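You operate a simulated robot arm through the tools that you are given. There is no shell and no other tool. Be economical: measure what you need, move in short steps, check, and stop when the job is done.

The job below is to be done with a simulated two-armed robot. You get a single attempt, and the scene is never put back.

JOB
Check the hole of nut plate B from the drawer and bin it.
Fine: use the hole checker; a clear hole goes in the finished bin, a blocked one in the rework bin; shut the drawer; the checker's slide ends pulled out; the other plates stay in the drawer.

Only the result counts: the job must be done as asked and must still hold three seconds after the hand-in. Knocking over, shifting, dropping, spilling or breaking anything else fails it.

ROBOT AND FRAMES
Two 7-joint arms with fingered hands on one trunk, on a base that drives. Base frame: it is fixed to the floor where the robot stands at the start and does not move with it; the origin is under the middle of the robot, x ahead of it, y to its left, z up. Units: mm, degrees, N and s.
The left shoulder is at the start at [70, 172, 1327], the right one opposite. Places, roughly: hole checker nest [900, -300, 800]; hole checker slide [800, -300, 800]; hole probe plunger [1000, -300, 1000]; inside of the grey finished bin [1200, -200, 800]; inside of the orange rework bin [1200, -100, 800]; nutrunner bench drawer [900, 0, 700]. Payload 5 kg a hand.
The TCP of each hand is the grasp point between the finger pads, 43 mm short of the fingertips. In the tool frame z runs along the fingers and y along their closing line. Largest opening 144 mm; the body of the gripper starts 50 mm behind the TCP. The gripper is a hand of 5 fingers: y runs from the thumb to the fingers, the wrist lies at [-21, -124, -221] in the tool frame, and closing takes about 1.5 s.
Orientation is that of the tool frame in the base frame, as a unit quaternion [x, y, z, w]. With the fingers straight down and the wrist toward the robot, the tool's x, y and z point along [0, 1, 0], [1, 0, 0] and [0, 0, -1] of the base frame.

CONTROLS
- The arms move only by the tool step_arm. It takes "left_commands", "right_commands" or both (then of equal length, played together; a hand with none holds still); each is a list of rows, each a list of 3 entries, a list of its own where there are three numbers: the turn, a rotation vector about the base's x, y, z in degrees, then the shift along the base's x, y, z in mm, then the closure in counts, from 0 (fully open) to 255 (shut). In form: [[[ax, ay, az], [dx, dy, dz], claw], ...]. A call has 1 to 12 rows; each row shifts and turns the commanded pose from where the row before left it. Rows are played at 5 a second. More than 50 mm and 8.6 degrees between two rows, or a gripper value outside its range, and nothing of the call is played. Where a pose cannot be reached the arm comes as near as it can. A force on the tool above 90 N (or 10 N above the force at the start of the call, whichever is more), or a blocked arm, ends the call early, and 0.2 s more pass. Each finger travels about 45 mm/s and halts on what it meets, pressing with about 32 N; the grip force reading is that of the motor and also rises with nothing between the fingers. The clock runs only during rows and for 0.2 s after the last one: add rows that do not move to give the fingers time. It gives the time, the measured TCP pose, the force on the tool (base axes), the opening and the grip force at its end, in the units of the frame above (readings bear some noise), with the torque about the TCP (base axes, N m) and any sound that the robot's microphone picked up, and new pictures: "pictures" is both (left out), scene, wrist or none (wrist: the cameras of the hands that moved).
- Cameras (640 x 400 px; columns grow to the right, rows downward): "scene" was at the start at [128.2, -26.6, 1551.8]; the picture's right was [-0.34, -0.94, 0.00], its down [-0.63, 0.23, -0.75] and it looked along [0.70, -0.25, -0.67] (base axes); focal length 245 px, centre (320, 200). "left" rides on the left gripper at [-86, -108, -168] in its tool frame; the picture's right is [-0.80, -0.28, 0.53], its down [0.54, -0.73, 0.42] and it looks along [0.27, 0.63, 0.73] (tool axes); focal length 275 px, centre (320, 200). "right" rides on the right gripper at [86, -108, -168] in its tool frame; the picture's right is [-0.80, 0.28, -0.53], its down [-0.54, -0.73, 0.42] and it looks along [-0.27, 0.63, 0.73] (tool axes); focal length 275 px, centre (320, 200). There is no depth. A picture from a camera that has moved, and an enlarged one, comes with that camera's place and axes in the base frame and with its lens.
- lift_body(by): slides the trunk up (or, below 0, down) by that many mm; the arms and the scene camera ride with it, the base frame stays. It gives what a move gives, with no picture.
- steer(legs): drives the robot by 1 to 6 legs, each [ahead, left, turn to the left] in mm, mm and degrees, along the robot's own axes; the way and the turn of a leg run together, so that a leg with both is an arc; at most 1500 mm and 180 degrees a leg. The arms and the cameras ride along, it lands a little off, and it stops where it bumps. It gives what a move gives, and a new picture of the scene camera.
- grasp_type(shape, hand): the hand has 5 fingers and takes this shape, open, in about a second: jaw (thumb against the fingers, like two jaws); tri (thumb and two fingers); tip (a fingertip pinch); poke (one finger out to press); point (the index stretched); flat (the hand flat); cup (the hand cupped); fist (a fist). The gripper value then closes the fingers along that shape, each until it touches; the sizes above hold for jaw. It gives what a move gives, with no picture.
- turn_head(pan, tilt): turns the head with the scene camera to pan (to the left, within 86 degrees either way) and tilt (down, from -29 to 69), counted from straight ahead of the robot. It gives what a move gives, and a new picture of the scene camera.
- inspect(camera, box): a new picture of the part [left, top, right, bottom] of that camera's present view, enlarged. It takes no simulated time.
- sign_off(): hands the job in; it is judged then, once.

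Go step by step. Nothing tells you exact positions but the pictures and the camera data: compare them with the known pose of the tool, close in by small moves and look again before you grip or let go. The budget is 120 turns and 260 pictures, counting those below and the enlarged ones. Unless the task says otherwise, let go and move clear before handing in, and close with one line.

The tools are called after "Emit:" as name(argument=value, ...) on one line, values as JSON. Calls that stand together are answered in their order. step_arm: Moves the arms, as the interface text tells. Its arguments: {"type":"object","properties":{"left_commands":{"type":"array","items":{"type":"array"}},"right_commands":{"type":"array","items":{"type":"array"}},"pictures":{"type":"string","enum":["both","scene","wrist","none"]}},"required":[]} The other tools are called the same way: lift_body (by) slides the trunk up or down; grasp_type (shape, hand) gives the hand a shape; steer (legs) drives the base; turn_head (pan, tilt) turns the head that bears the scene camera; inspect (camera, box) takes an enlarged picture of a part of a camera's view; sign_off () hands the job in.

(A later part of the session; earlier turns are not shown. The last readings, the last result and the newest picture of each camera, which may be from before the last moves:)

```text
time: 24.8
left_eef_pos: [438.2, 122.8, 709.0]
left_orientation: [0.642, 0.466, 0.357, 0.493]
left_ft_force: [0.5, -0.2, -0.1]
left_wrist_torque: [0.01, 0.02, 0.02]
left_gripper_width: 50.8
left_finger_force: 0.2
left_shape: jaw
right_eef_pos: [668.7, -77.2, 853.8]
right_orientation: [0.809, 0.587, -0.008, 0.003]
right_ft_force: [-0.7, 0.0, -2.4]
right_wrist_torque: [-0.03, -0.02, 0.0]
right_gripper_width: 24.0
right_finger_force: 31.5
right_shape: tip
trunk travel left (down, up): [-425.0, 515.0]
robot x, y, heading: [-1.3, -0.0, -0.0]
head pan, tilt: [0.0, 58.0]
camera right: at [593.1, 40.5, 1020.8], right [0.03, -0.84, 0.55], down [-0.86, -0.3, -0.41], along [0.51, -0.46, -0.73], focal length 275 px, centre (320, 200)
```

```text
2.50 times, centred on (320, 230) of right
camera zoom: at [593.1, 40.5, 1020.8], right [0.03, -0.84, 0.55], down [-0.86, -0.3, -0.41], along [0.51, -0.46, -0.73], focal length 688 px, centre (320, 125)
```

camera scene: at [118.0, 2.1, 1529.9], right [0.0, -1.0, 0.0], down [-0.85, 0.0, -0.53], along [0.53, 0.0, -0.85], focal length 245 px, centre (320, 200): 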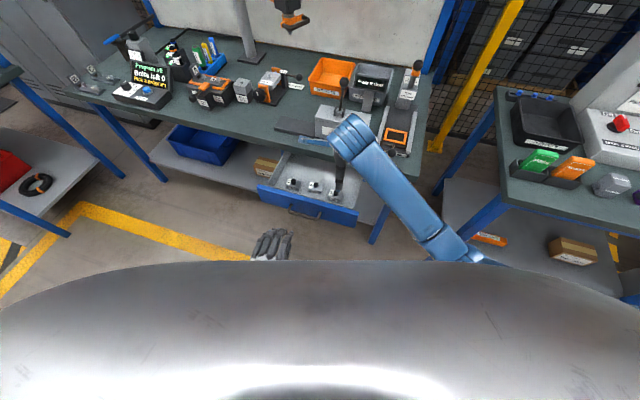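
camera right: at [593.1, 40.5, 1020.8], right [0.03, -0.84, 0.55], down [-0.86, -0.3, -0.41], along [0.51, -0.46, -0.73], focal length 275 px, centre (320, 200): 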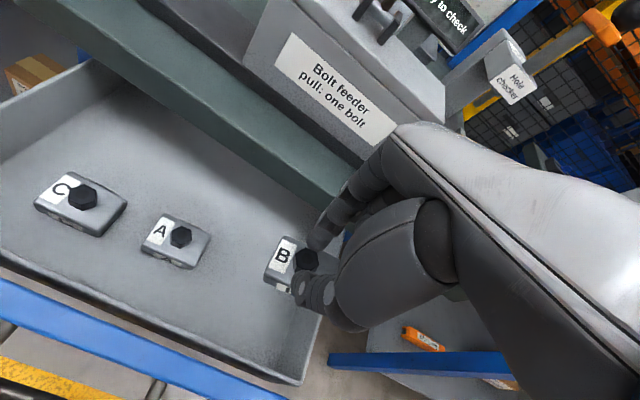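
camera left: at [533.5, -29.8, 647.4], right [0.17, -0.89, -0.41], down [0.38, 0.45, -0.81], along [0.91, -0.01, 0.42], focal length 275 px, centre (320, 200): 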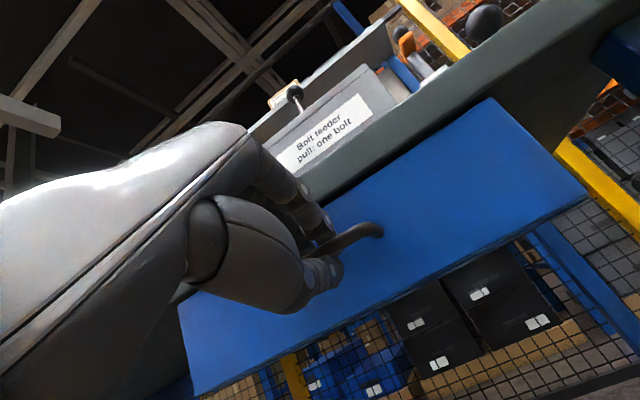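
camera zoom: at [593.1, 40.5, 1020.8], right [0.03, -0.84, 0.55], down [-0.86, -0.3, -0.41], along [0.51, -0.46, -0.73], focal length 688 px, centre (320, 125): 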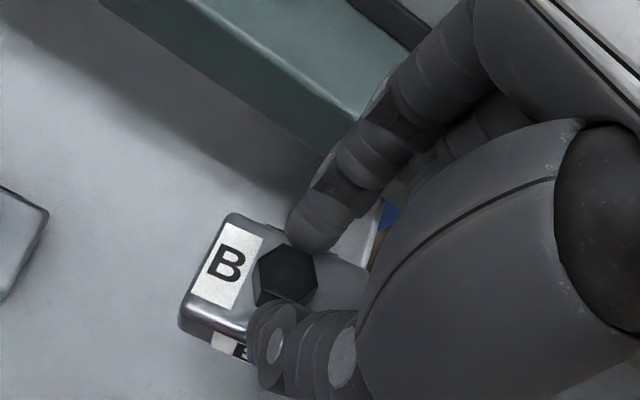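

B is held. The other plates are untouched. I look at the nest from both cameras to refine its position.

Emit:
inspect(camera="scene", box=[350, 50, 450, 170])

Emit:
step_arm(right_commands=[[[0, 0, 0], [0, -40, 25], 255], [[0, 0, 0], [0, -40, 25], 255], [[0, 0, 0], [0, -40, 25], 255], [[0, 0, 0], [10, -40, 25], 255], [[0, 0, 0], [15, -30, 25], 255], [[0, 0, 0], [15, -20, 0], 255]], pictures="both")

```text
3.33 times, centred on (400, 110) of scene
camera zoom: at [118.5, 1.6, 1529.9], right [0.0, -1.0, 0.0], down [-0.85, 0.0, -0.53], along [0.53, 0.0, -0.85], focal length 816 px, centre (53, 500)
```

zoom: 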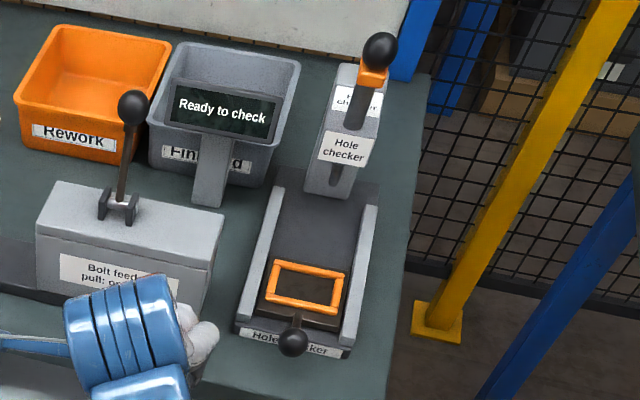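

```text
time: 26.2
left_eef_pos: [439.6, 122.8, 710.5]
left_orientation: [0.642, 0.467, 0.358, 0.492]
left_ft_force: [-0.3, 0.0, 0.1]
left_wrist_torque: [0.0, 0.02, 0.03]
left_gripper_width: 50.5
left_finger_force: 0.1
left_shape: jaw
right_eef_pos: [711.9, -279.8, 985.9]
right_orientation: [0.809, 0.588, 0.0, 0.0]
right_ft_force: [-0.2, -0.1, -3.4]
right_wrist_torque: [0.03, -0.02, 0.02]
right_gripper_width: 24.4
right_finger_force: 32.3
right_shape: tip
trunk travel left (down, up): [-425.0, 515.0]
robot x, y, heading: [-1.1, 1.8, 0.0]
head pan, tilt: [0.0, 58.0]
camera scene: at [118.9, 1.1, 1529.8], right [0.0, -1.0, 0.0], down [-0.85, 0.0, -0.53], along [0.53, 0.0, -0.85], focal length 245 px, centre (320, 200)
camera right: at [634.5, -166.3, 1153.7], right [0.02, -0.85, 0.53], down [-0.86, -0.29, -0.42], along [0.51, -0.45, -0.73], focal length 275 px, centre (320, 200)
```

scene: 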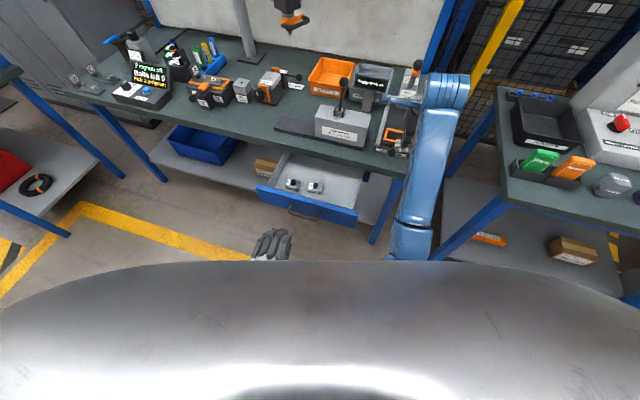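
right: 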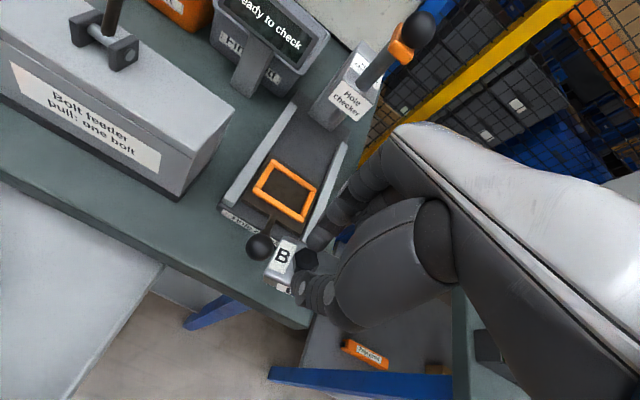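

Both views put the nest frame's top centre at about [863.5,-306,823]. I move the plate above it, staying high.

Emit:
step_arm(right_commands=[[[0, 0, 0], [38, -7, 0], 255], [[0, 0, 0], [38, -7, -15], 255], [[0, 0, 0], [38, -6, -20], 255], [[0, 0, 0], [38, -6, -25], 255], [[0, 0, 0], [0, 0, 0], 255]], pictures="wrist")

Emit:
inspect(camera="right", box=[200, 150, 400, 310])

Emit:
inspect(camera="scene", box=[350, 60, 450, 160])

```text
time: 27.4
left_eef_pos: [437.5, 122.6, 710.9]
left_orientation: [0.642, 0.467, 0.358, 0.492]
left_ft_force: [0.3, 0.6, 0.7]
left_wrist_torque: [-0.02, -0.05, 0.02]
left_gripper_width: 50.5
left_finger_force: 0.0
left_shape: jaw
right_eef_pos: [865.9, -304.5, 927.4]
right_orientation: [0.809, 0.587, -0.001, 0.0]
right_ft_force: [-0.8, 0.9, -2.3]
right_wrist_torque: [0.04, -0.04, -0.02]
right_gripper_width: 23.8
right_finger_force: 31.9
right_shape: tip
trunk travel left (down, up): [-425.0, 515.0]
robot x, y, heading: [0.7, 2.2, 0.2]
head pan, tilt: [0.0, 58.0]
camera right: at [788.4, -190.8, 1094.5], right [0.02, -0.85, 0.53], down [-0.86, -0.29, -0.42], along [0.51, -0.45, -0.73], focal length 275 px, centre (320, 200)
```

right: 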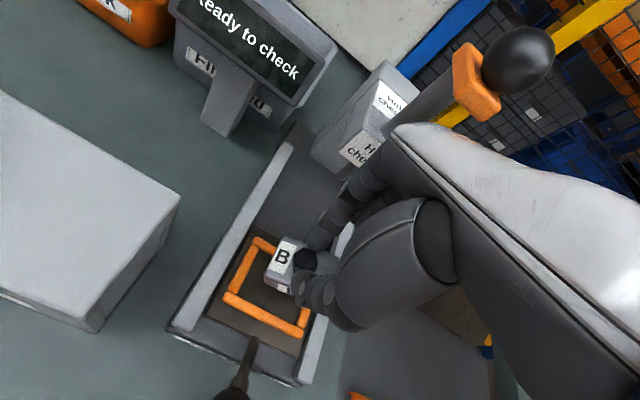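

```text
2.50 times, centred on (300, 230) of right
camera zoom: at [788.4, -190.8, 1094.5], right [0.02, -0.85, 0.53], down [-0.86, -0.29, -0.42], along [0.51, -0.45, -0.73], focal length 688 px, centre (370, 125)
```

zoom: 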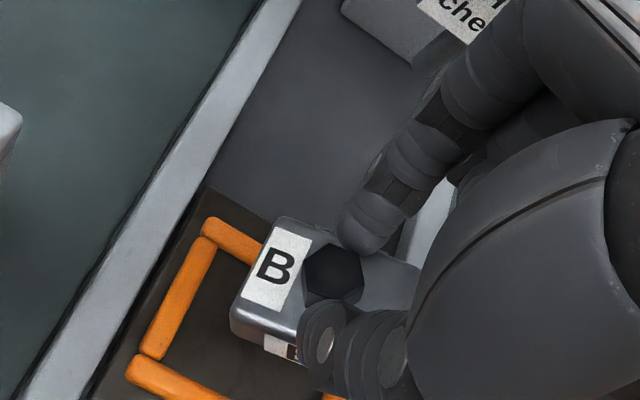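

```text
4.00 times, centred on (400, 110) of scene
camera zoom: at [116.9, 2.2, 1530.1], right [0.0, -1.0, 0.0], down [-0.85, 0.0, -0.53], along [0.53, 0.0, -0.85], focal length 979 px, centre (0, 560)
```

zoom: 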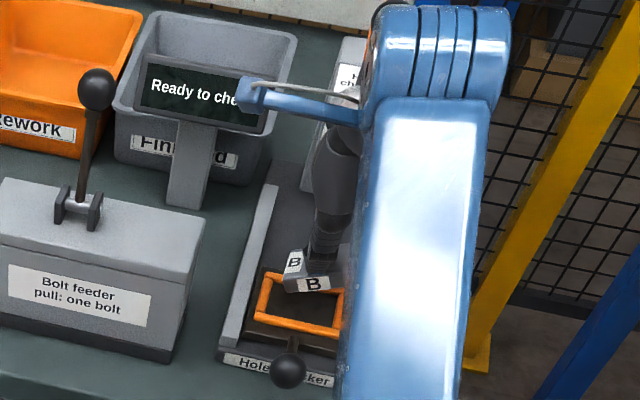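

Corner measurements put the nest centre at about [865.5,-308], with the frame opening a few mm larger than the plate. I correct by a few mm and descend partway.

Emit:
step_arm(right_commands=[[[0, 0, 0], [-1, -4, -10], 255], [[0, 0, 0], [0, 0, -15], 255], [[0, 0, 0], [0, 0, -8], 255], [[0, 0, 0], [0, 0, 0], 255]], pictures="none")

Emit:
inspect(camera="right", box=[200, 190, 400, 350])

Emit:
inspect(camera="scene", box=[390, 110, 440, 160])

```text
time: 28.4
left_eef_pos: [436.8, 124.0, 711.1]
left_orientation: [0.641, 0.466, 0.358, 0.493]
left_ft_force: [0.1, -0.6, 0.1]
left_wrist_torque: [-0.01, 0.02, -0.01]
left_gripper_width: 50.5
left_finger_force: 0.1
left_shape: jaw
right_eef_pos: [863.4, -308.2, 898.1]
right_orientation: [0.809, 0.587, 0.003, 0.003]
right_ft_force: [1.0, -1.6, 23.3]
right_wrist_torque: [-0.2, -0.21, -0.06]
right_gripper_width: 24.2
right_finger_force: 32.0
right_shape: tip
trunk travel left (down, up): [-425.0, 515.0]
robot x, y, heading: [0.5, 0.1, 0.0]
head pan, tilt: [0.0, 58.0]
```

```text
2.50 times, centred on (300, 270) of right
camera zoom: at [784.5, -194.1, 1065.1], right [0.02, -0.84, 0.54], down [-0.85, -0.29, -0.43], along [0.52, -0.45, -0.73], focal length 688 px, centre (370, 25)
```

zoom: 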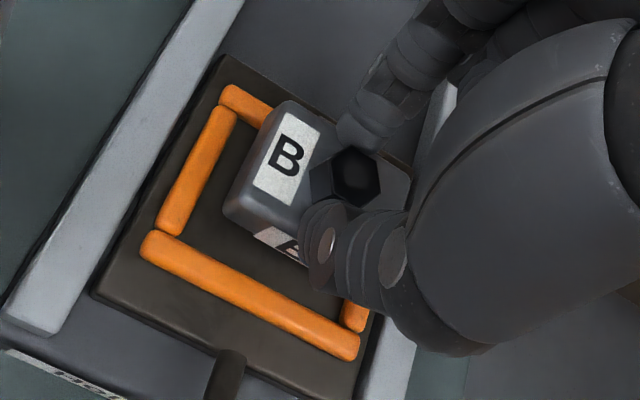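

```text
8.00 times, centred on (415, 135) of scene
camera zoom: at [115.5, 2.9, 1530.5], right [0.0, -1.0, 0.0], down [-0.85, 0.0, -0.53], along [0.53, 0.0, -0.85], focal length 1958 px, centre (-440, 720)
```

zoom: 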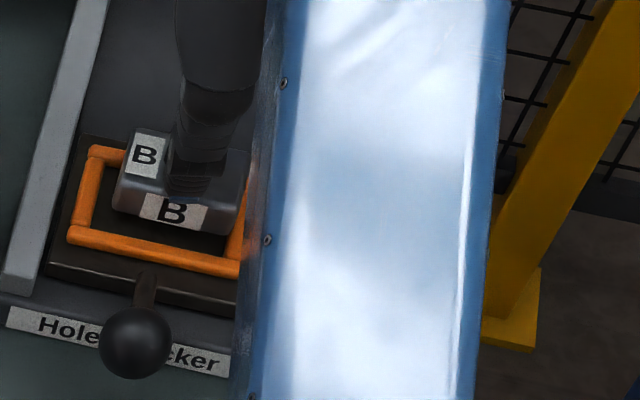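

The plate's right end seems to be on the frame's right bar (23 N, slight tilt). I lift a little, shift left and slightly toward me, and look.

Emit:
step_arm(right_commands=[[[0, 0, 0], [0, 0, 8], 255], [[0, 0, 0], [0, 0, 12], 255], [[0, 0, 0], [0, 6, 0], 255], [[0, 0, 0], [0, 0, 0], 255]], pictures="none")

Emit:
inspect(camera="right", box=[200, 190, 400, 350])

Emit:
inspect(camera="scene", box=[390, 110, 440, 160])

```text
time: 29.4
left_eef_pos: [438.4, 121.7, 710.6]
left_orientation: [0.642, 0.466, 0.358, 0.492]
left_ft_force: [0.2, 0.3, 0.5]
left_wrist_torque: [-0.01, 0.01, -0.01]
left_gripper_width: 50.7
left_finger_force: 0.1
left_shape: jaw
right_eef_pos: [861.3, -303.0, 912.9]
right_orientation: [0.809, 0.588, -0.001, 0.0]
right_ft_force: [0.1, 0.8, -3.5]
right_wrist_torque: [0.0, -0.01, -0.02]
right_gripper_width: 24.0
right_finger_force: 31.7
right_shape: tip
trunk travel left (down, up): [-425.0, 515.0]
robot x, y, heading: [0.8, 0.7, 0.1]
head pan, tilt: [0.0, 58.0]
```

```text
2.50 times, centred on (300, 270) of right
camera zoom: at [785.6, -187.7, 1080.4], right [0.02, -0.85, 0.53], down [-0.86, -0.29, -0.42], along [0.51, -0.45, -0.73], focal length 688 px, centre (370, 25)
```

zoom: 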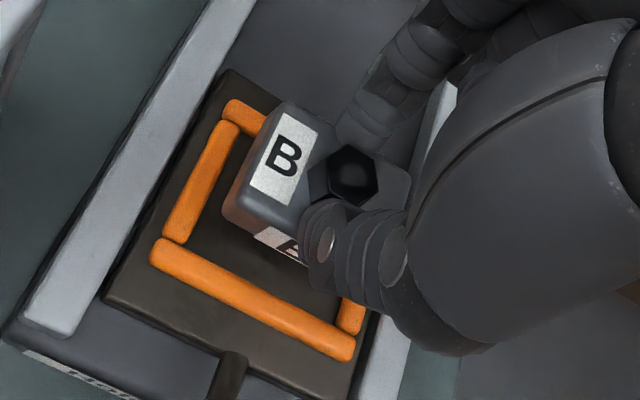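

```text
8.00 times, centred on (415, 135) of scene
camera zoom: at [118.6, 1.6, 1529.8], right [0.0, -1.0, 0.0], down [-0.85, 0.0, -0.53], along [0.53, 0.0, -0.85], focal length 1958 px, centre (-440, 720)
```

zoom: 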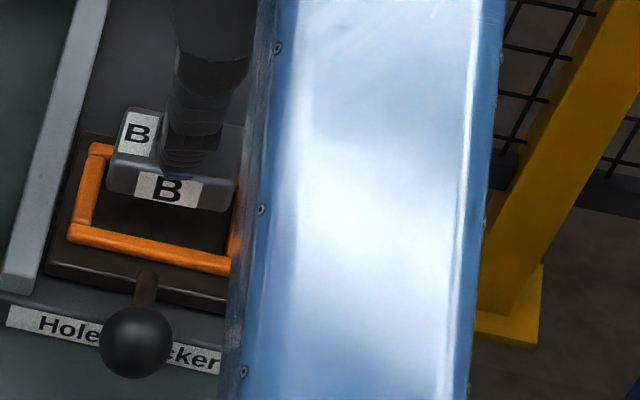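

Comparing plate and frame in both views, the plate needs about 5 mm back toward me. I apply that and lower gently again.

Emit:
step_arm(right_commands=[[[0, 0, 0], [-5, -2, 0], 255], [[0, 0, 0], [0, 0, -8], 255], [[0, 0, 0], [0, 0, -8], 255], [[0, 0, 0], [0, 0, -5], 255], [[0, 0, 0], [0, 0, -4], 255], [[0, 0, 0], [0, 0, 0], 255]], pictures="none")

Emit:
inspect(camera="right", box=[200, 190, 400, 350])

Emit:
inspect(camera="scene", box=[390, 110, 440, 160])

```text
time: 30.8
left_eef_pos: [436.9, 123.0, 711.3]
left_orientation: [0.642, 0.466, 0.358, 0.493]
left_ft_force: [0.2, -0.1, 0.1]
left_wrist_torque: [0.0, 0.0, -0.01]
left_gripper_width: 50.5
left_finger_force: 0.0
left_shape: jaw
right_eef_pos: [857.7, -303.5, 894.8]
right_orientation: [0.809, 0.588, 0.004, 0.003]
right_ft_force: [3.7, -0.3, 31.5]
right_wrist_torque: [-0.29, 0.02, -0.06]
right_gripper_width: 24.4
right_finger_force: 32.0
right_shape: tip
trunk travel left (down, up): [-425.0, 515.0]
robot x, y, heading: [-0.4, -0.9, -0.1]
head pan, tilt: [0.0, 58.0]
```

```text
2.50 times, centred on (300, 270) of right
camera zoom: at [777.4, -189.8, 1061.2], right [0.02, -0.84, 0.54], down [-0.85, -0.29, -0.43], along [0.52, -0.45, -0.73], focal length 688 px, centre (370, 25)
```

zoom: 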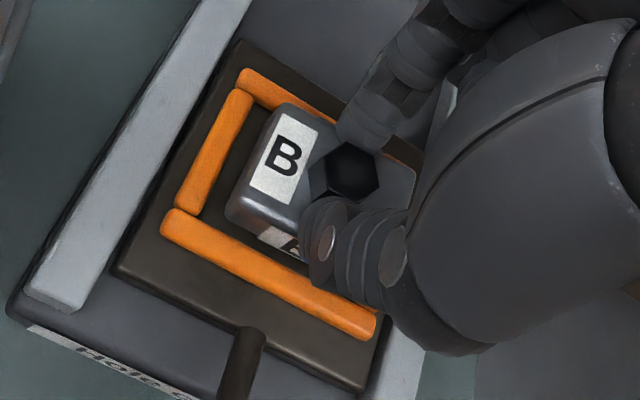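

```text
8.00 times, centred on (415, 135) of scene
camera zoom: at [114.6, 3.6, 1530.6], right [0.0, -1.0, 0.0], down [-0.85, 0.0, -0.53], along [0.53, 0.0, -0.85], focal length 1958 px, centre (-440, 720)
```

zoom: 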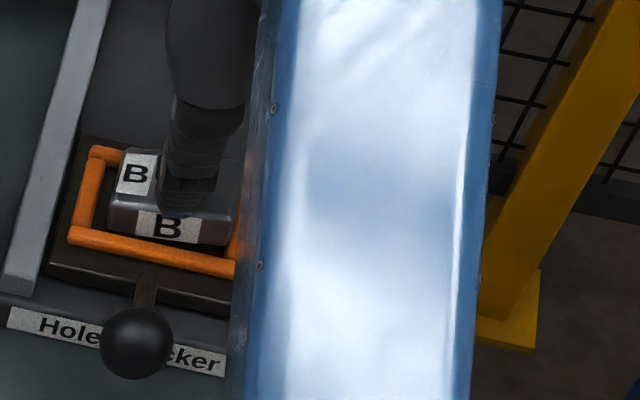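

The plate now looks to be inside the frame. I open just a little and lift straight off to look.

Emit:
step_arm(right_commands=[[[0, 0, 0], [0, 0, 3], 230], [[0, 0, 0], [0, 0, 2], 200], [[0, 0, 0], [0, 0, 0], 170], [[0, 0, 0], [0, 0, 0], 160], [[0, 0, 0], [0, 0, 0], 160], [[0, 0, 0], [0, 0, 0], 160], [[0, 0, 0], [0, 0, 25], 160], [[0, 0, 0], [0, 0, 40], 160], [[0, 0, 0], [-30, 10, 40], 160], [[0, 0, 0], [-45, 15, 10], 160]], pictures="wrist")

Emit:
inspect(camera="right", box=[200, 130, 360, 230])

Emit:
inspect(camera="scene", box=[390, 110, 440, 160])

```text
refused: row 9 steps farther than a row can; nothing moved
```

```text
4.00 times, centred on (280, 180) of right
camera zoom: at [777.4, -189.8, 1061.2], right [0.02, -0.84, 0.54], down [-0.85, -0.29, -0.43], along [0.52, -0.45, -0.73], focal length 1101 px, centre (480, 280)
```

zoom: 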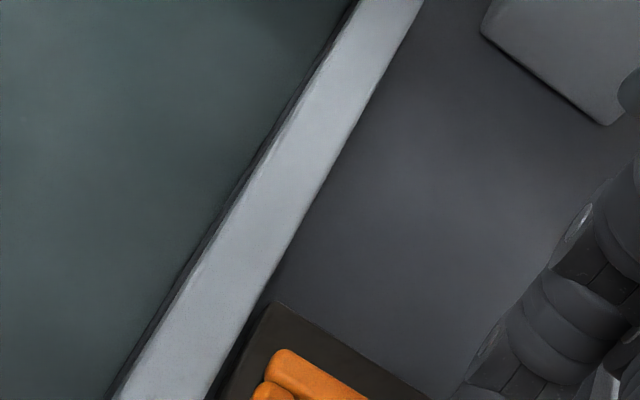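

```text
8.00 times, centred on (415, 135) of scene
camera zoom: at [114.6, 3.6, 1530.6], right [0.0, -1.0, 0.0], down [-0.85, 0.0, -0.53], along [0.53, 0.0, -0.85], focal length 1958 px, centre (-440, 720)
```

zoom: 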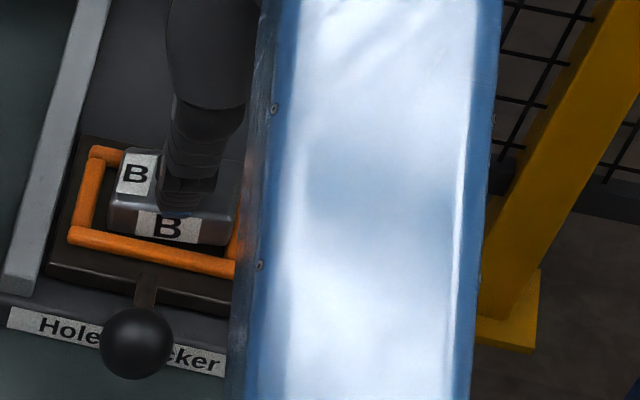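

Nothing moved because one row was too long. I repeat with shorter rows.

Emit:
step_arm(right_commands=[[[0, 0, 0], [0, 0, 3], 230], [[0, 0, 0], [0, 0, 2], 200], [[0, 0, 0], [0, 0, 0], 170], [[0, 0, 0], [0, 0, 0], 160], [[0, 0, 0], [0, 0, 0], 160], [[0, 0, 0], [0, 0, 0], 160], [[0, 0, 0], [0, 0, 25], 160], [[0, 0, 0], [0, 0, 40], 160], [[0, 0, 0], [-30, 10, 30], 160], [[0, 0, 0], [-40, 13, 10], 160], [[0, 0, 0], [0, 0, 0], 160]], pictures="wrist")

Emit:
inspect(camera="right", box=[200, 110, 360, 230])

Emit:
inspect(camera="scene", box=[390, 110, 440, 160])

```text
time: 33.2
left_eef_pos: [438.5, 122.2, 709.6]
left_orientation: [0.642, 0.467, 0.358, 0.491]
left_ft_force: [0.6, -0.6, -0.6]
left_wrist_torque: [-0.01, 0.01, -0.01]
left_gripper_width: 50.6
left_finger_force: 0.1
left_shape: jaw
right_eef_pos: [786.9, -284.4, 999.9]
right_orientation: [0.81, 0.587, 0.0, -0.001]
right_ft_force: [0.6, 0.1, 0.0]
right_wrist_torque: [0.0, -0.01, 0.01]
right_gripper_width: 53.8
right_finger_force: 0.1
right_shape: tip
trunk travel left (down, up): [-425.0, 515.0]
robot x, y, heading: [2.3, 0.4, 0.2]
head pan, tilt: [0.0, 58.0]
camera right: at [710.7, -169.1, 1167.4], right [0.02, -0.84, 0.53], down [-0.86, -0.29, -0.42], along [0.51, -0.45, -0.73], focal length 275 px, centre (320, 200)
```

right: 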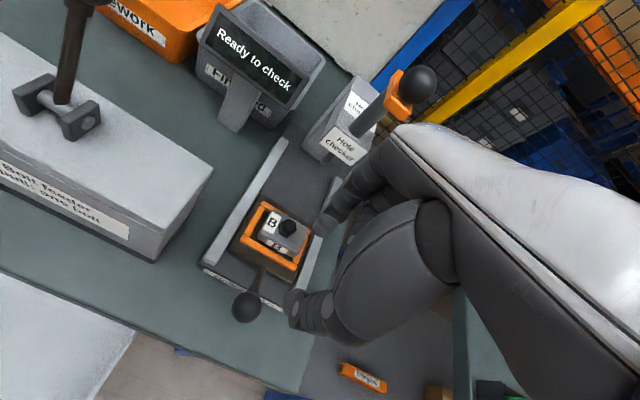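

```text
3.33 times, centred on (280, 170) of right
camera zoom: at [710.7, -169.1, 1167.4], right [0.02, -0.84, 0.53], down [-0.86, -0.29, -0.42], along [0.51, -0.45, -0.73], focal length 918 px, centre (453, 300)
```

zoom: 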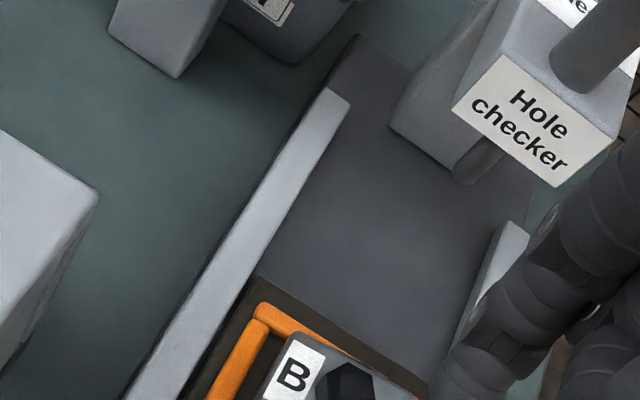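

```text
8.00 times, centred on (415, 135) of scene
camera zoom: at [119.3, 1.8, 1529.8], right [0.0, -1.0, 0.0], down [-0.85, 0.0, -0.53], along [0.53, 0.0, -0.85], focal length 1958 px, centre (-440, 720)
```

zoom: 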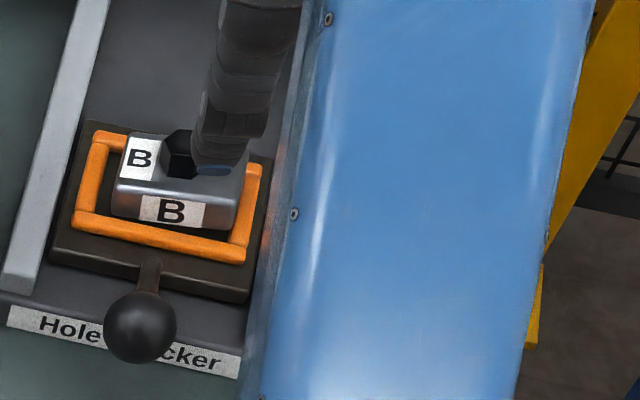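

Emit:
inspect(camera="right", box=[210, 180, 340, 280])

```text
4.00 times, centred on (275, 230) of right
camera zoom: at [710.7, -169.1, 1167.4], right [0.02, -0.84, 0.53], down [-0.86, -0.29, -0.42], along [0.51, -0.45, -0.73], focal length 1101 px, centre (500, 80)
```

zoom: 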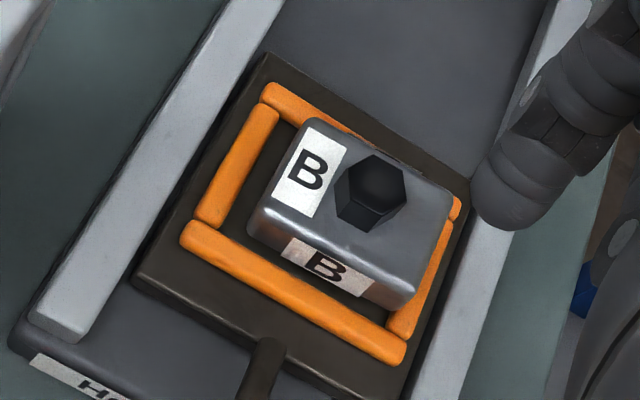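

The plate seems in the frame, but I cannot tell whether it sits level. I shift the right hand aside to see it from more directly above.

Emit:
step_arm(right_commands=[[[0, 0, 0], [10, -40, 5], 160], [[0, 0, 0], [25, -40, 0], 160], [[0, 0, 0], [30, -35, 0], 160], [[0, 0, 0], [0, 0, 0], 160]], pictures="wrist")

Emit:
inspect(camera="right", box=[110, 220, 240, 320])

Emit:
inspect(camera="scene", box=[385, 105, 435, 155])

```text
time: 34.2
left_eef_pos: [438.1, 124.2, 709.8]
left_orientation: [0.642, 0.466, 0.358, 0.493]
left_ft_force: [-0.2, 0.4, 0.5]
left_wrist_torque: [0.02, -0.04, -0.02]
left_gripper_width: 50.5
left_finger_force: 0.1
left_shape: jaw
right_eef_pos: [851.0, -395.9, 1004.7]
right_orientation: [0.809, 0.588, 0.0, -0.001]
right_ft_force: [0.4, 0.9, 0.2]
right_wrist_torque: [-0.03, -0.02, 0.02]
right_gripper_width: 53.6
right_finger_force: 0.0
right_shape: tip
trunk travel left (down, up): [-425.0, 515.0]
robot x, y, heading: [1.4, -1.8, -0.1]
head pan, tilt: [0.0, 58.0]
camera right: at [773.4, -282.1, 1172.5], right [0.02, -0.84, 0.53], down [-0.86, -0.29, -0.42], along [0.51, -0.45, -0.73], focal length 275 px, centre (320, 200)
```

right: 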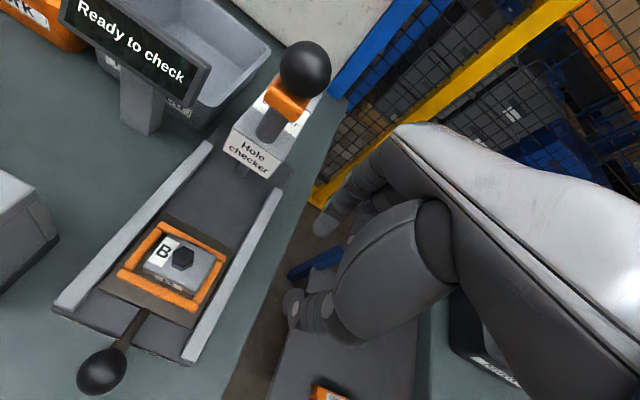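

```text
4.00 times, centred on (175, 270) of right
camera zoom: at [773.4, -282.1, 1172.5], right [0.02, -0.84, 0.53], down [-0.86, -0.29, -0.42], along [0.51, -0.45, -0.73], focal length 1101 px, centre (900, -80)
```

zoom: 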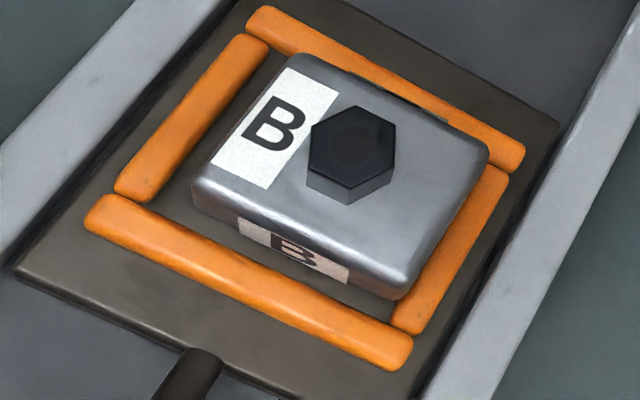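

```text
8.00 times, centred on (410, 130) of scene
camera zoom: at [117.5, 2.8, 1530.0], right [0.0, -1.0, 0.0], down [-0.85, 0.0, -0.53], along [0.53, 0.0, -0.85], focal length 1958 px, centre (-400, 760)
```

zoom: 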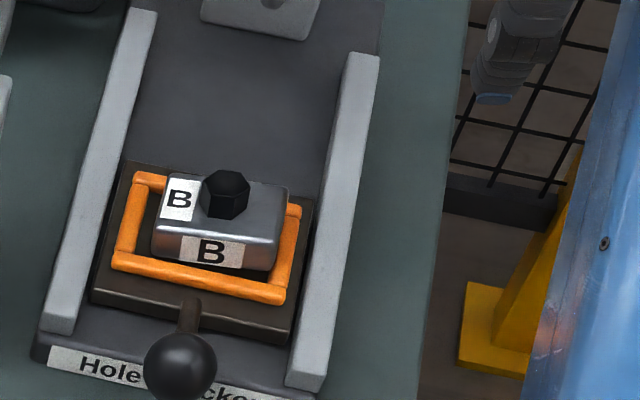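

The steep view shows the plate seated inside all four bars. Before going further I close the drawer with the left hand as a fist, pushing along the drawer axis.

Emit:
grasp_type(shape="fist", hand="left")

Emit:
step_arm(left_commands=[[[0, 0, 0], [0, -15, 0], 255], [[0, 0, 0], [10, -15, -3], 255], [[0, 0, 0], [20, -10, -3], 255], [[0, 0, 0], [20, -7, 0], 255], [[0, 0, 0], [0, 0, 0], 255], [[0, 0, 0], [0, 0, 0], 255]], pictures="both")

```text
time: 35.1
left_eef_pos: [437.8, 123.1, 710.4]
left_orientation: [0.641, 0.467, 0.358, 0.492]
left_ft_force: [0.5, -0.5, 1.2]
left_wrist_torque: [-0.02, 0.04, 0.03]
left_gripper_width: 0.0
left_finger_force: 0.0
left_shape: fist
right_eef_pos: [851.2, -396.9, 1004.2]
right_orientation: [0.809, 0.588, 0.0, 0.0]
right_ft_force: [0.4, 0.3, 0.2]
right_wrist_torque: [0.01, 0.01, -0.01]
right_gripper_width: 53.8
right_finger_force: 0.1
right_shape: tip
trunk travel left (down, up): [-425.0, 515.0]
robot x, y, heading: [2.6, 2.8, 0.1]
head pan, tilt: [0.0, 58.0]
```

```text
time: 36.5
left_eef_pos: [488.1, 75.5, 703.0]
left_orientation: [0.642, 0.466, 0.358, 0.493]
left_ft_force: [-0.2, 0.4, -0.7]
left_wrist_torque: [0.01, -0.03, 0.03]
left_gripper_width: 0.0
left_finger_force: 0.1
left_shape: fist
right_eef_pos: [851.1, -397.8, 1003.8]
right_orientation: [0.809, 0.588, 0.0, 0.0]
right_ft_force: [-0.3, -0.2, -0.1]
right_wrist_torque: [0.0, 0.02, -0.06]
right_gripper_width: 53.8
right_finger_force: 0.0
right_shape: tip
trunk travel left (down, up): [-425.0, 515.0]
robot x, y, heading: [-0.8, 1.0, 0.0]
head pan, tilt: [0.0, 58.0]
camera scene: at [118.3, 1.8, 1529.9], right [0.0, -1.0, 0.0], down [-0.85, 0.0, -0.53], along [0.53, 0.0, -0.85], focal length 245 px, centre (320, 200)
camera left: at [280.0, 54.2, 642.0], right [0.17, -0.89, -0.41], down [0.38, 0.45, -0.81], along [0.91, -0.01, 0.42], focal length 275 px, centre (320, 200)
```

scene: 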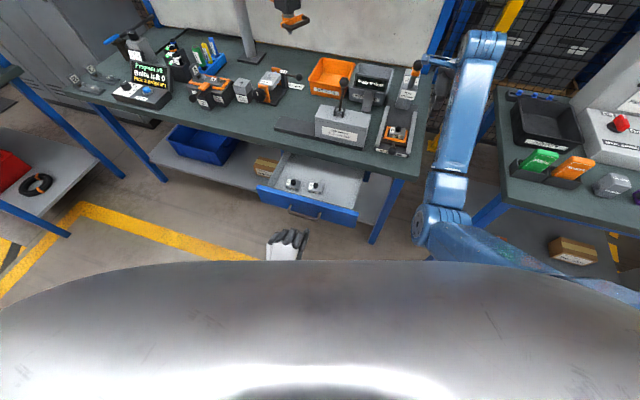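
left: 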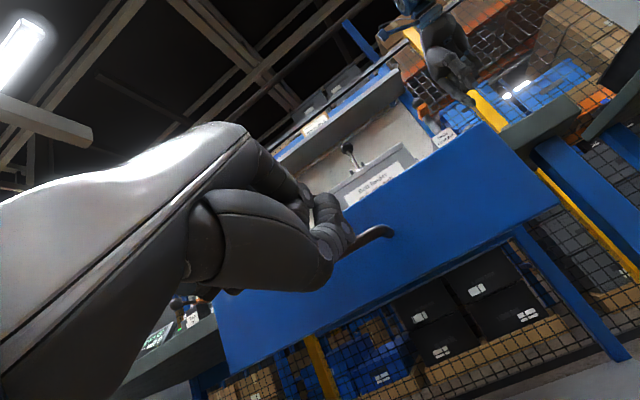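

The fist is in front of the handle. I push the drawer in.

Emit:
step_arm(left_commands=[[[0, 0, 0], [19, -6, 0], 255], [[0, 0, 0], [19, -6, 0], 255], [[0, 0, 0], [19, -6, 0], 255], [[0, 0, 0], [19, -6, 0], 255], [[0, 0, 0], [19, -6, 0], 255], [[0, 0, 0], [19, -6, 0], 255], [[0, 0, 0], [19, -6, 0], 255], [[0, 0, 0], [19, -6, 0], 255], [[0, 0, 0], [19, -6, 0], 255], [[0, 0, 0], [19, -6, 0], 255]], pictures="both")

```text
time: 38.7
left_eef_pos: [677.9, 17.2, 701.8]
left_orientation: [0.643, 0.466, 0.357, 0.492]
left_ft_force: [0.0, 0.5, -0.1]
left_wrist_torque: [-0.03, 0.02, -0.02]
left_gripper_width: 136.4
left_finger_force: 0.0
left_shape: fist
right_eef_pos: [852.4, -398.1, 1004.2]
right_orientation: [0.808, 0.589, -0.001, -0.001]
right_ft_force: [0.7, 1.0, -0.8]
right_wrist_torque: [0.01, 0.03, -0.02]
right_gripper_width: 54.0
right_finger_force: 0.1
right_shape: tip
trunk travel left (down, up): [-425.0, 515.0]
robot x, y, heading: [2.0, -0.6, -0.4]
head pan, tilt: [0.0, 58.0]
camera scene: at [118.9, 1.5, 1529.8], right [0.0, -1.0, 0.0], down [-0.85, 0.0, -0.53], along [0.53, 0.0, -0.85], focal length 245 px, centre (320, 200)
camera left: at [470.1, -5.4, 641.1], right [0.17, -0.89, -0.41], down [0.38, 0.45, -0.81], along [0.91, -0.01, 0.42], focal length 275 px, centre (320, 200)
```

scene: 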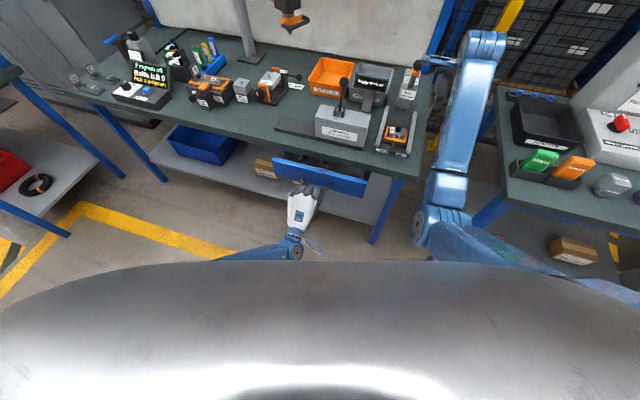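
left: 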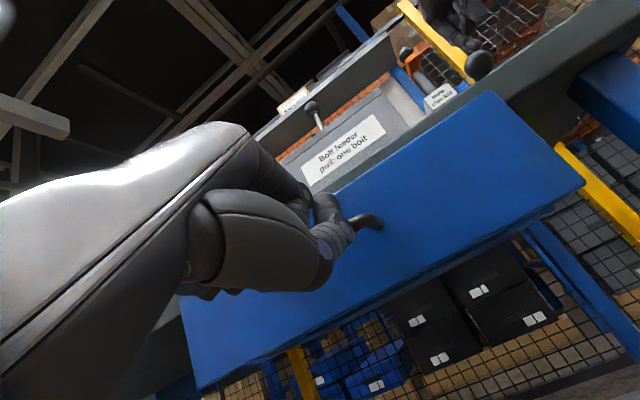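

The drawer is nearly in. I push the rest in smaller steps.

Emit:
step_arm(left_commands=[[[0, 0, 0], [14, -4.5, 0], 255], [[0, 0, 0], [14, -4.5, 0], 255], [[0, 0, 0], [10, -3.3, 0], 255], [[0, 0, 0], [6, -2, 0], 255], [[0, 0, 0], [0, 0, 0], 255]], pictures="scene")

Emit:
inspect(camera="scene", box=[250, 140, 390, 220])

```text
time: 39.9
left_eef_pos: [721.6, 2.8, 701.5]
left_orientation: [0.643, 0.465, 0.357, 0.493]
left_ft_force: [-0.2, 0.8, -0.2]
left_wrist_torque: [0.0, -0.01, -0.01]
left_gripper_width: 134.4
left_finger_force: 0.0
left_shape: fist
right_eef_pos: [850.0, -396.9, 1004.1]
right_orientation: [0.809, 0.588, 0.0, 0.0]
right_ft_force: [0.6, -0.9, 0.4]
right_wrist_torque: [-0.04, 0.05, 0.01]
right_gripper_width: 53.7
right_finger_force: 0.2
right_shape: tip
trunk travel left (down, up): [-425.0, 515.0]
robot x, y, heading: [0.5, 0.4, -0.0]
head pan, tilt: [0.0, 58.0]
camera scene: at [118.1, 2.1, 1529.9], right [0.0, -1.0, 0.0], down [-0.85, 0.0, -0.53], along [0.53, 0.0, -0.85], focal length 245 px, centre (320, 200)
```

scene: 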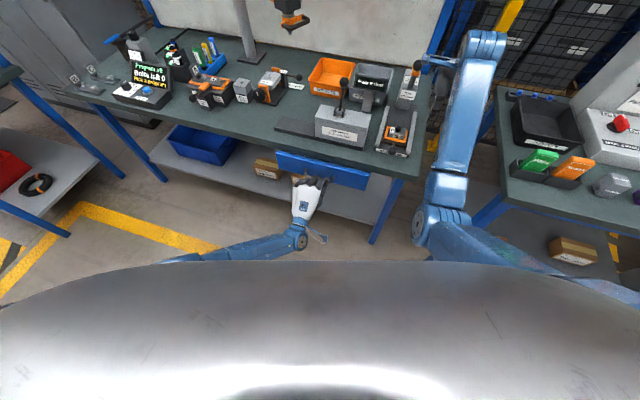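

```text
4.57 times, centred on (320, 180) of scene
camera zoom: at [118.1, 2.1, 1529.9], right [0.0, -1.0, 0.0], down [-0.85, 0.0, -0.53], along [0.53, 0.0, -0.85], focal length 1119 px, centre (320, 291)
```

zoom: 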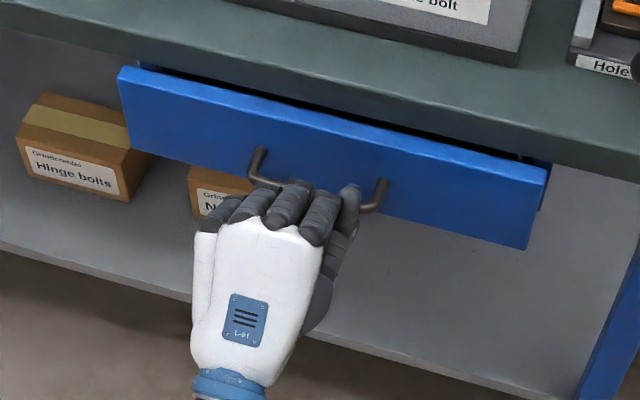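

Only a small gap is left. I push on until it stops.

Emit:
step_arm(left_commands=[[[0, 0, 0], [6, -2, 0], 255], [[0, 0, 0], [6, -2, 0], 255], [[0, 0, 0], [6, -2, 0], 255], [[0, 0, 0], [6, -2, 0], 255], [[0, 0, 0], [0, 0, 0], 255]], pictures="none")

Emit:
inspect(camera="scene", box=[250, 140, 390, 220])

```text
time: 41.1
left_eef_pos: [746.1, -6.2, 703.2]
left_orientation: [0.641, 0.467, 0.358, 0.493]
left_ft_force: [-0.1, 0.5, 0.1]
left_wrist_torque: [0.02, 0.0, 0.0]
left_gripper_width: 5.8
left_finger_force: 0.1
left_shape: fist
right_eef_pos: [850.7, -396.1, 1004.3]
right_orientation: [0.809, 0.588, 0.0, 0.0]
right_ft_force: [-0.9, 0.8, 1.4]
right_wrist_torque: [-0.02, -0.04, -0.02]
right_gripper_width: 53.7
right_finger_force: 0.1
right_shape: tip
trunk travel left (down, up): [-425.0, 515.0]
robot x, y, heading: [-1.7, -2.4, 0.1]
head pan, tilt: [0.0, 58.0]
```

```text
4.57 times, centred on (320, 180) of scene
camera zoom: at [118.0, 2.1, 1529.9], right [0.0, -1.0, 0.0], down [-0.85, 0.0, -0.53], along [0.53, 0.0, -0.85], focal length 1119 px, centre (320, 291)
```

zoom: 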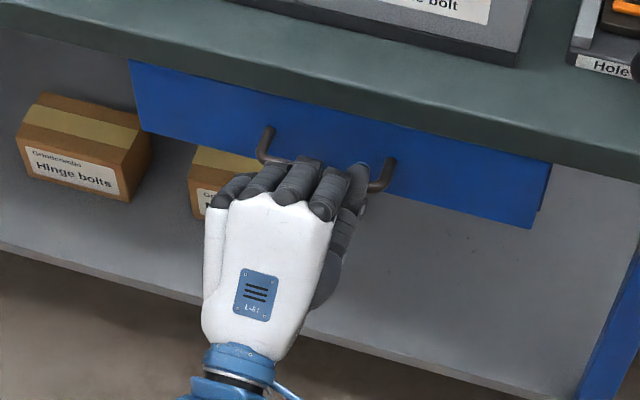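

Emit:
step_arm(left_commands=[[[0, 0, 0], [5, -1.6, 0], 255], [[0, 0, 0], [5, -1.6, 0], 255], [[0, 0, 0], [5, -1.6, 0], 255], [[0, 0, 0], [0, 0, 0], 255]], pictures="none")

Emit:
inspect(camera="scene", box=[250, 140, 390, 220])

```text
time: 42.1
left_eef_pos: [756.2, -9.2, 701.7]
left_orientation: [0.642, 0.466, 0.358, 0.493]
left_ft_force: [-50.3, 20.4, 0.4]
left_wrist_torque: [-0.11, -0.18, -1.45]
left_gripper_width: 136.2
left_finger_force: 0.1
left_shape: fist
right_eef_pos: [848.6, -395.2, 1008.0]
right_orientation: [0.809, 0.588, 0.001, 0.001]
right_ft_force: [-0.4, 0.1, 0.2]
right_wrist_torque: [-0.01, -0.01, 0.01]
right_gripper_width: 53.4
right_finger_force: 0.0
right_shape: tip
trunk travel left (down, up): [-425.0, 515.0]
robot x, y, heading: [0.8, -2.8, 0.0]
head pan, tilt: [0.0, 58.0]
```

```text
4.57 times, centred on (320, 180) of scene
camera zoom: at [113.4, 3.9, 1530.3], right [0.0, -1.0, 0.0], down [-0.85, 0.0, -0.53], along [0.53, 0.0, -0.85], focal length 1119 px, centre (320, 291)
```

zoom: 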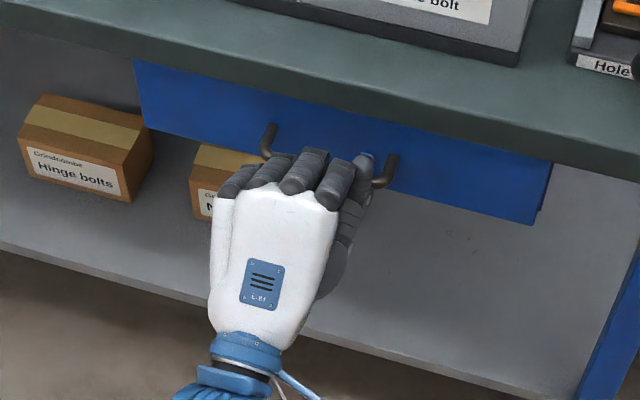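

The drawer hit its stop (50 N) and is shut. I withdraw the left hand, raise it and move it left out of the way.

Emit:
step_arm(left_commands=[[[0, 0, 0], [-30, 10, 0], 255], [[0, 0, 0], [-40, 15, 0], 255], [[0, 0, 0], [-40, 20, 15], 255], [[0, 0, 0], [-40, 20, 20], 255], [[0, 0, 0], [-30, 25, 30], 255], [[0, 0, 0], [-30, 25, 30], 255], [[0, 0, 0], [-20, 25, 35], 255], [[0, 0, 0], [-10, 25, 40], 255], [[0, 0, 0], [-10, 25, 40], 255], [[0, 0, 0], [0, 20, 40], 255], [[0, 0, 0], [0, 20, 40], 255], [[0, 0, 0], [0, 0, 40], 255]], pictures="scene")

Emit:
inspect(camera="scene", box=[250, 60, 450, 200])

```text
time: 44.7
left_eef_pos: [512.2, 218.8, 1032.7]
left_orientation: [0.643, 0.465, 0.357, 0.493]
left_ft_force: [-0.9, 0.0, -0.2]
left_wrist_torque: [-0.03, 0.02, 0.05]
left_gripper_width: 136.2
left_finger_force: 0.3
left_shape: fist
right_eef_pos: [851.1, -398.4, 1005.2]
right_orientation: [0.809, 0.588, 0.0, 0.0]
right_ft_force: [-0.6, 0.4, 0.1]
right_wrist_torque: [0.03, -0.01, 0.0]
right_gripper_width: 53.8
right_finger_force: 0.1
right_shape: tip
trunk travel left (down, up): [-425.0, 515.0]
robot x, y, heading: [-3.1, 2.3, 0.2]
head pan, tilt: [0.0, 58.0]
camera scene: at [117.5, 1.3, 1529.9], right [0.0, -1.0, 0.0], down [-0.85, 0.0, -0.53], along [0.53, 0.0, -0.85], focal length 245 px, centre (320, 200)
```

scene: 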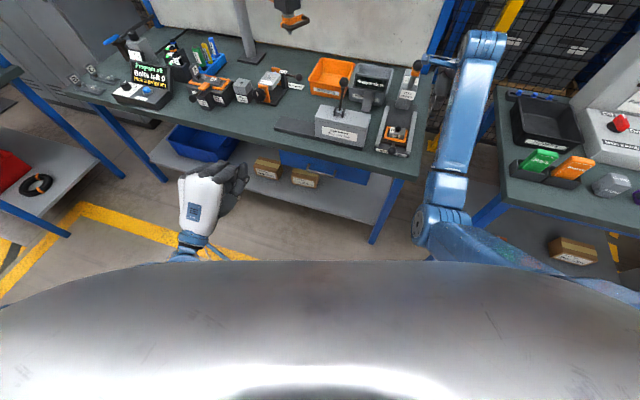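

```text
2.86 times, centred on (350, 130) of scene
camera zoom: at [117.5, 1.3, 1529.9], right [0.0, -1.0, 0.0], down [-0.85, 0.0, -0.53], along [0.53, 0.0, -0.85], focal length 699 px, centre (234, 400)
```

zoom: 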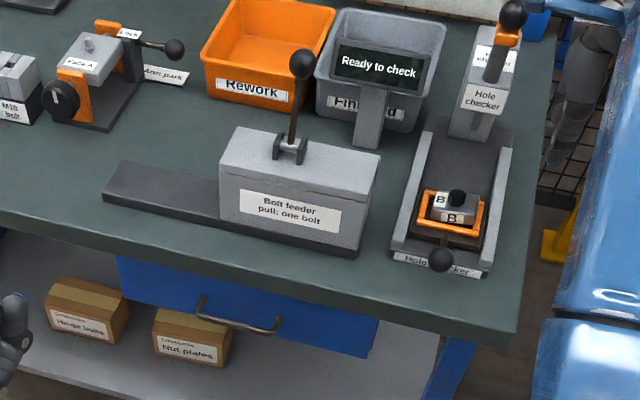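

The drawer is shut and the plate sits level in the nest. I draw the right hand back and up while yawing it 90° for a sideways grip on the slide knob.

Emit:
step_arm(right_commands=[[[0, 0, 0], [-30, 0, 20], 160], [[0, 0, 8.2], [-30, 5, 10], 160], [[0, 0, 8.2], [-20, 5, 10], 160], [[0, 0, 8.2], [-20, 5, 10], 160], [[0, 0, 8.2], [-20, 5, 10], 160], [[0, 0, 8.2], [-20, 5, 10], 160], [[0, 0, 8.2], [-20, 5, 10], 160], [[0, 0, 8.2], [-20, 5, 0], 160], [[0, 0, 8.2], [-20, 5, 0], 160], [[0, 0, 8.2], [-10, 5, 0], 160], [[0, 0, 8.2], [-10, 5, 0], 160], [[0, 0, 8], [0, 5, 0], 160]], pictures="both")

```text
time: 47.3
left_eef_pos: [513.0, 218.7, 1032.3]
left_orientation: [0.641, 0.467, 0.358, 0.492]
left_ft_force: [0.7, 0.0, 0.2]
left_wrist_torque: [0.02, -0.01, 0.0]
left_gripper_width: 136.2
left_finger_force: 0.0
left_shape: fist
right_eef_pos: [631.3, -342.1, 1084.4]
right_orientation: [0.156, 0.988, 0.0, 0.001]
right_ft_force: [0.0, 0.9, 0.2]
right_wrist_torque: [-0.02, 0.09, 0.0]
right_gripper_width: 54.0
right_finger_force: 0.0
right_shape: tip
trunk travel left (down, up): [-425.0, 515.0]
robot x, y, heading: [2.9, -0.2, 0.1]
head pan, tilt: [0.0, 58.0]
camera scene: at [118.7, 2.3, 1529.8], right [0.0, -1.0, 0.0], down [-0.85, 0.0, -0.53], along [0.53, 0.0, -0.85], focal length 245 px, centre (320, 200)
camera right: at [516.2, -420.1, 1251.6], right [0.85, 0.03, 0.53], down [0.29, -0.86, -0.42], along [0.45, 0.51, -0.73], focal length 275 px, centre (320, 200)
```

scene: 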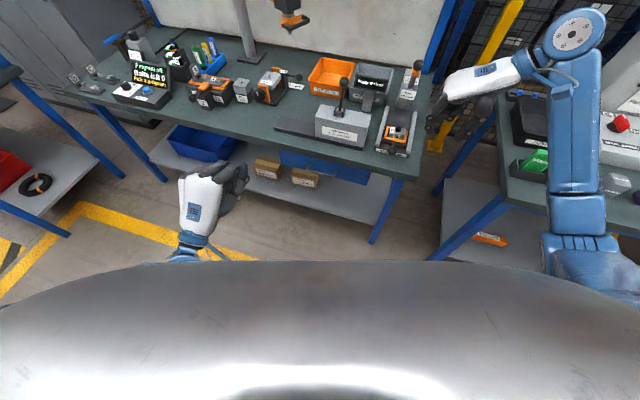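
right: 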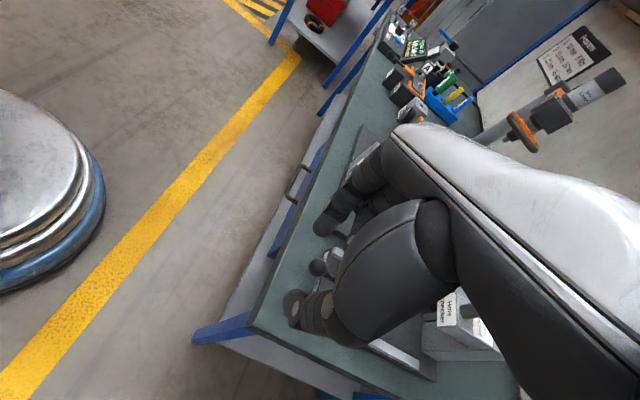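

The knob is visible between the fingers. I can work the slide from here, so I inspect it first.

Emit:
inspect(camera="right", box=[260, 210, 420, 310])

Emit:
inspect(camera="scene", box=[370, 105, 430, 165])

```text
4.00 times, centred on (340, 260) of right
camera zoom: at [516.2, -420.1, 1251.6], right [0.85, 0.03, 0.53], down [0.29, -0.86, -0.42], along [0.45, 0.51, -0.73], focal length 1101 px, centre (240, -40)
```

zoom: 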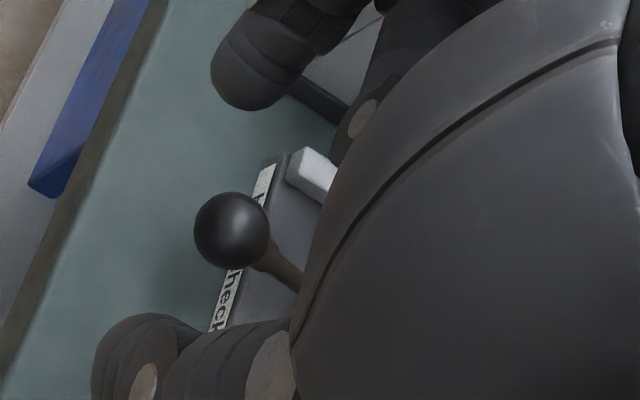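

```text
6.67 times, centred on (400, 135) of scene
camera zoom: at [118.7, 2.3, 1529.8], right [0.0, -1.0, 0.0], down [-0.85, 0.0, -0.53], along [0.53, 0.0, -0.85], focal length 1632 px, centre (-213, 633)
```

zoom: 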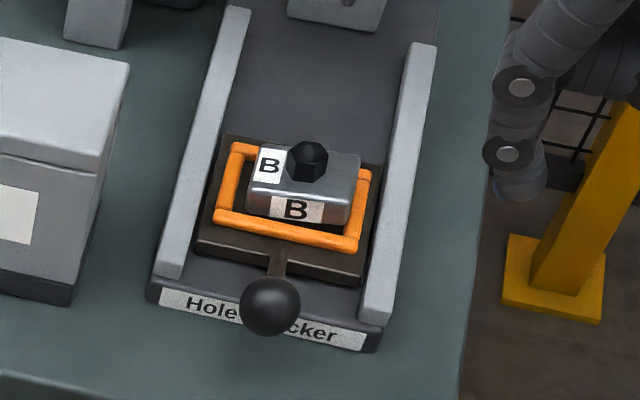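

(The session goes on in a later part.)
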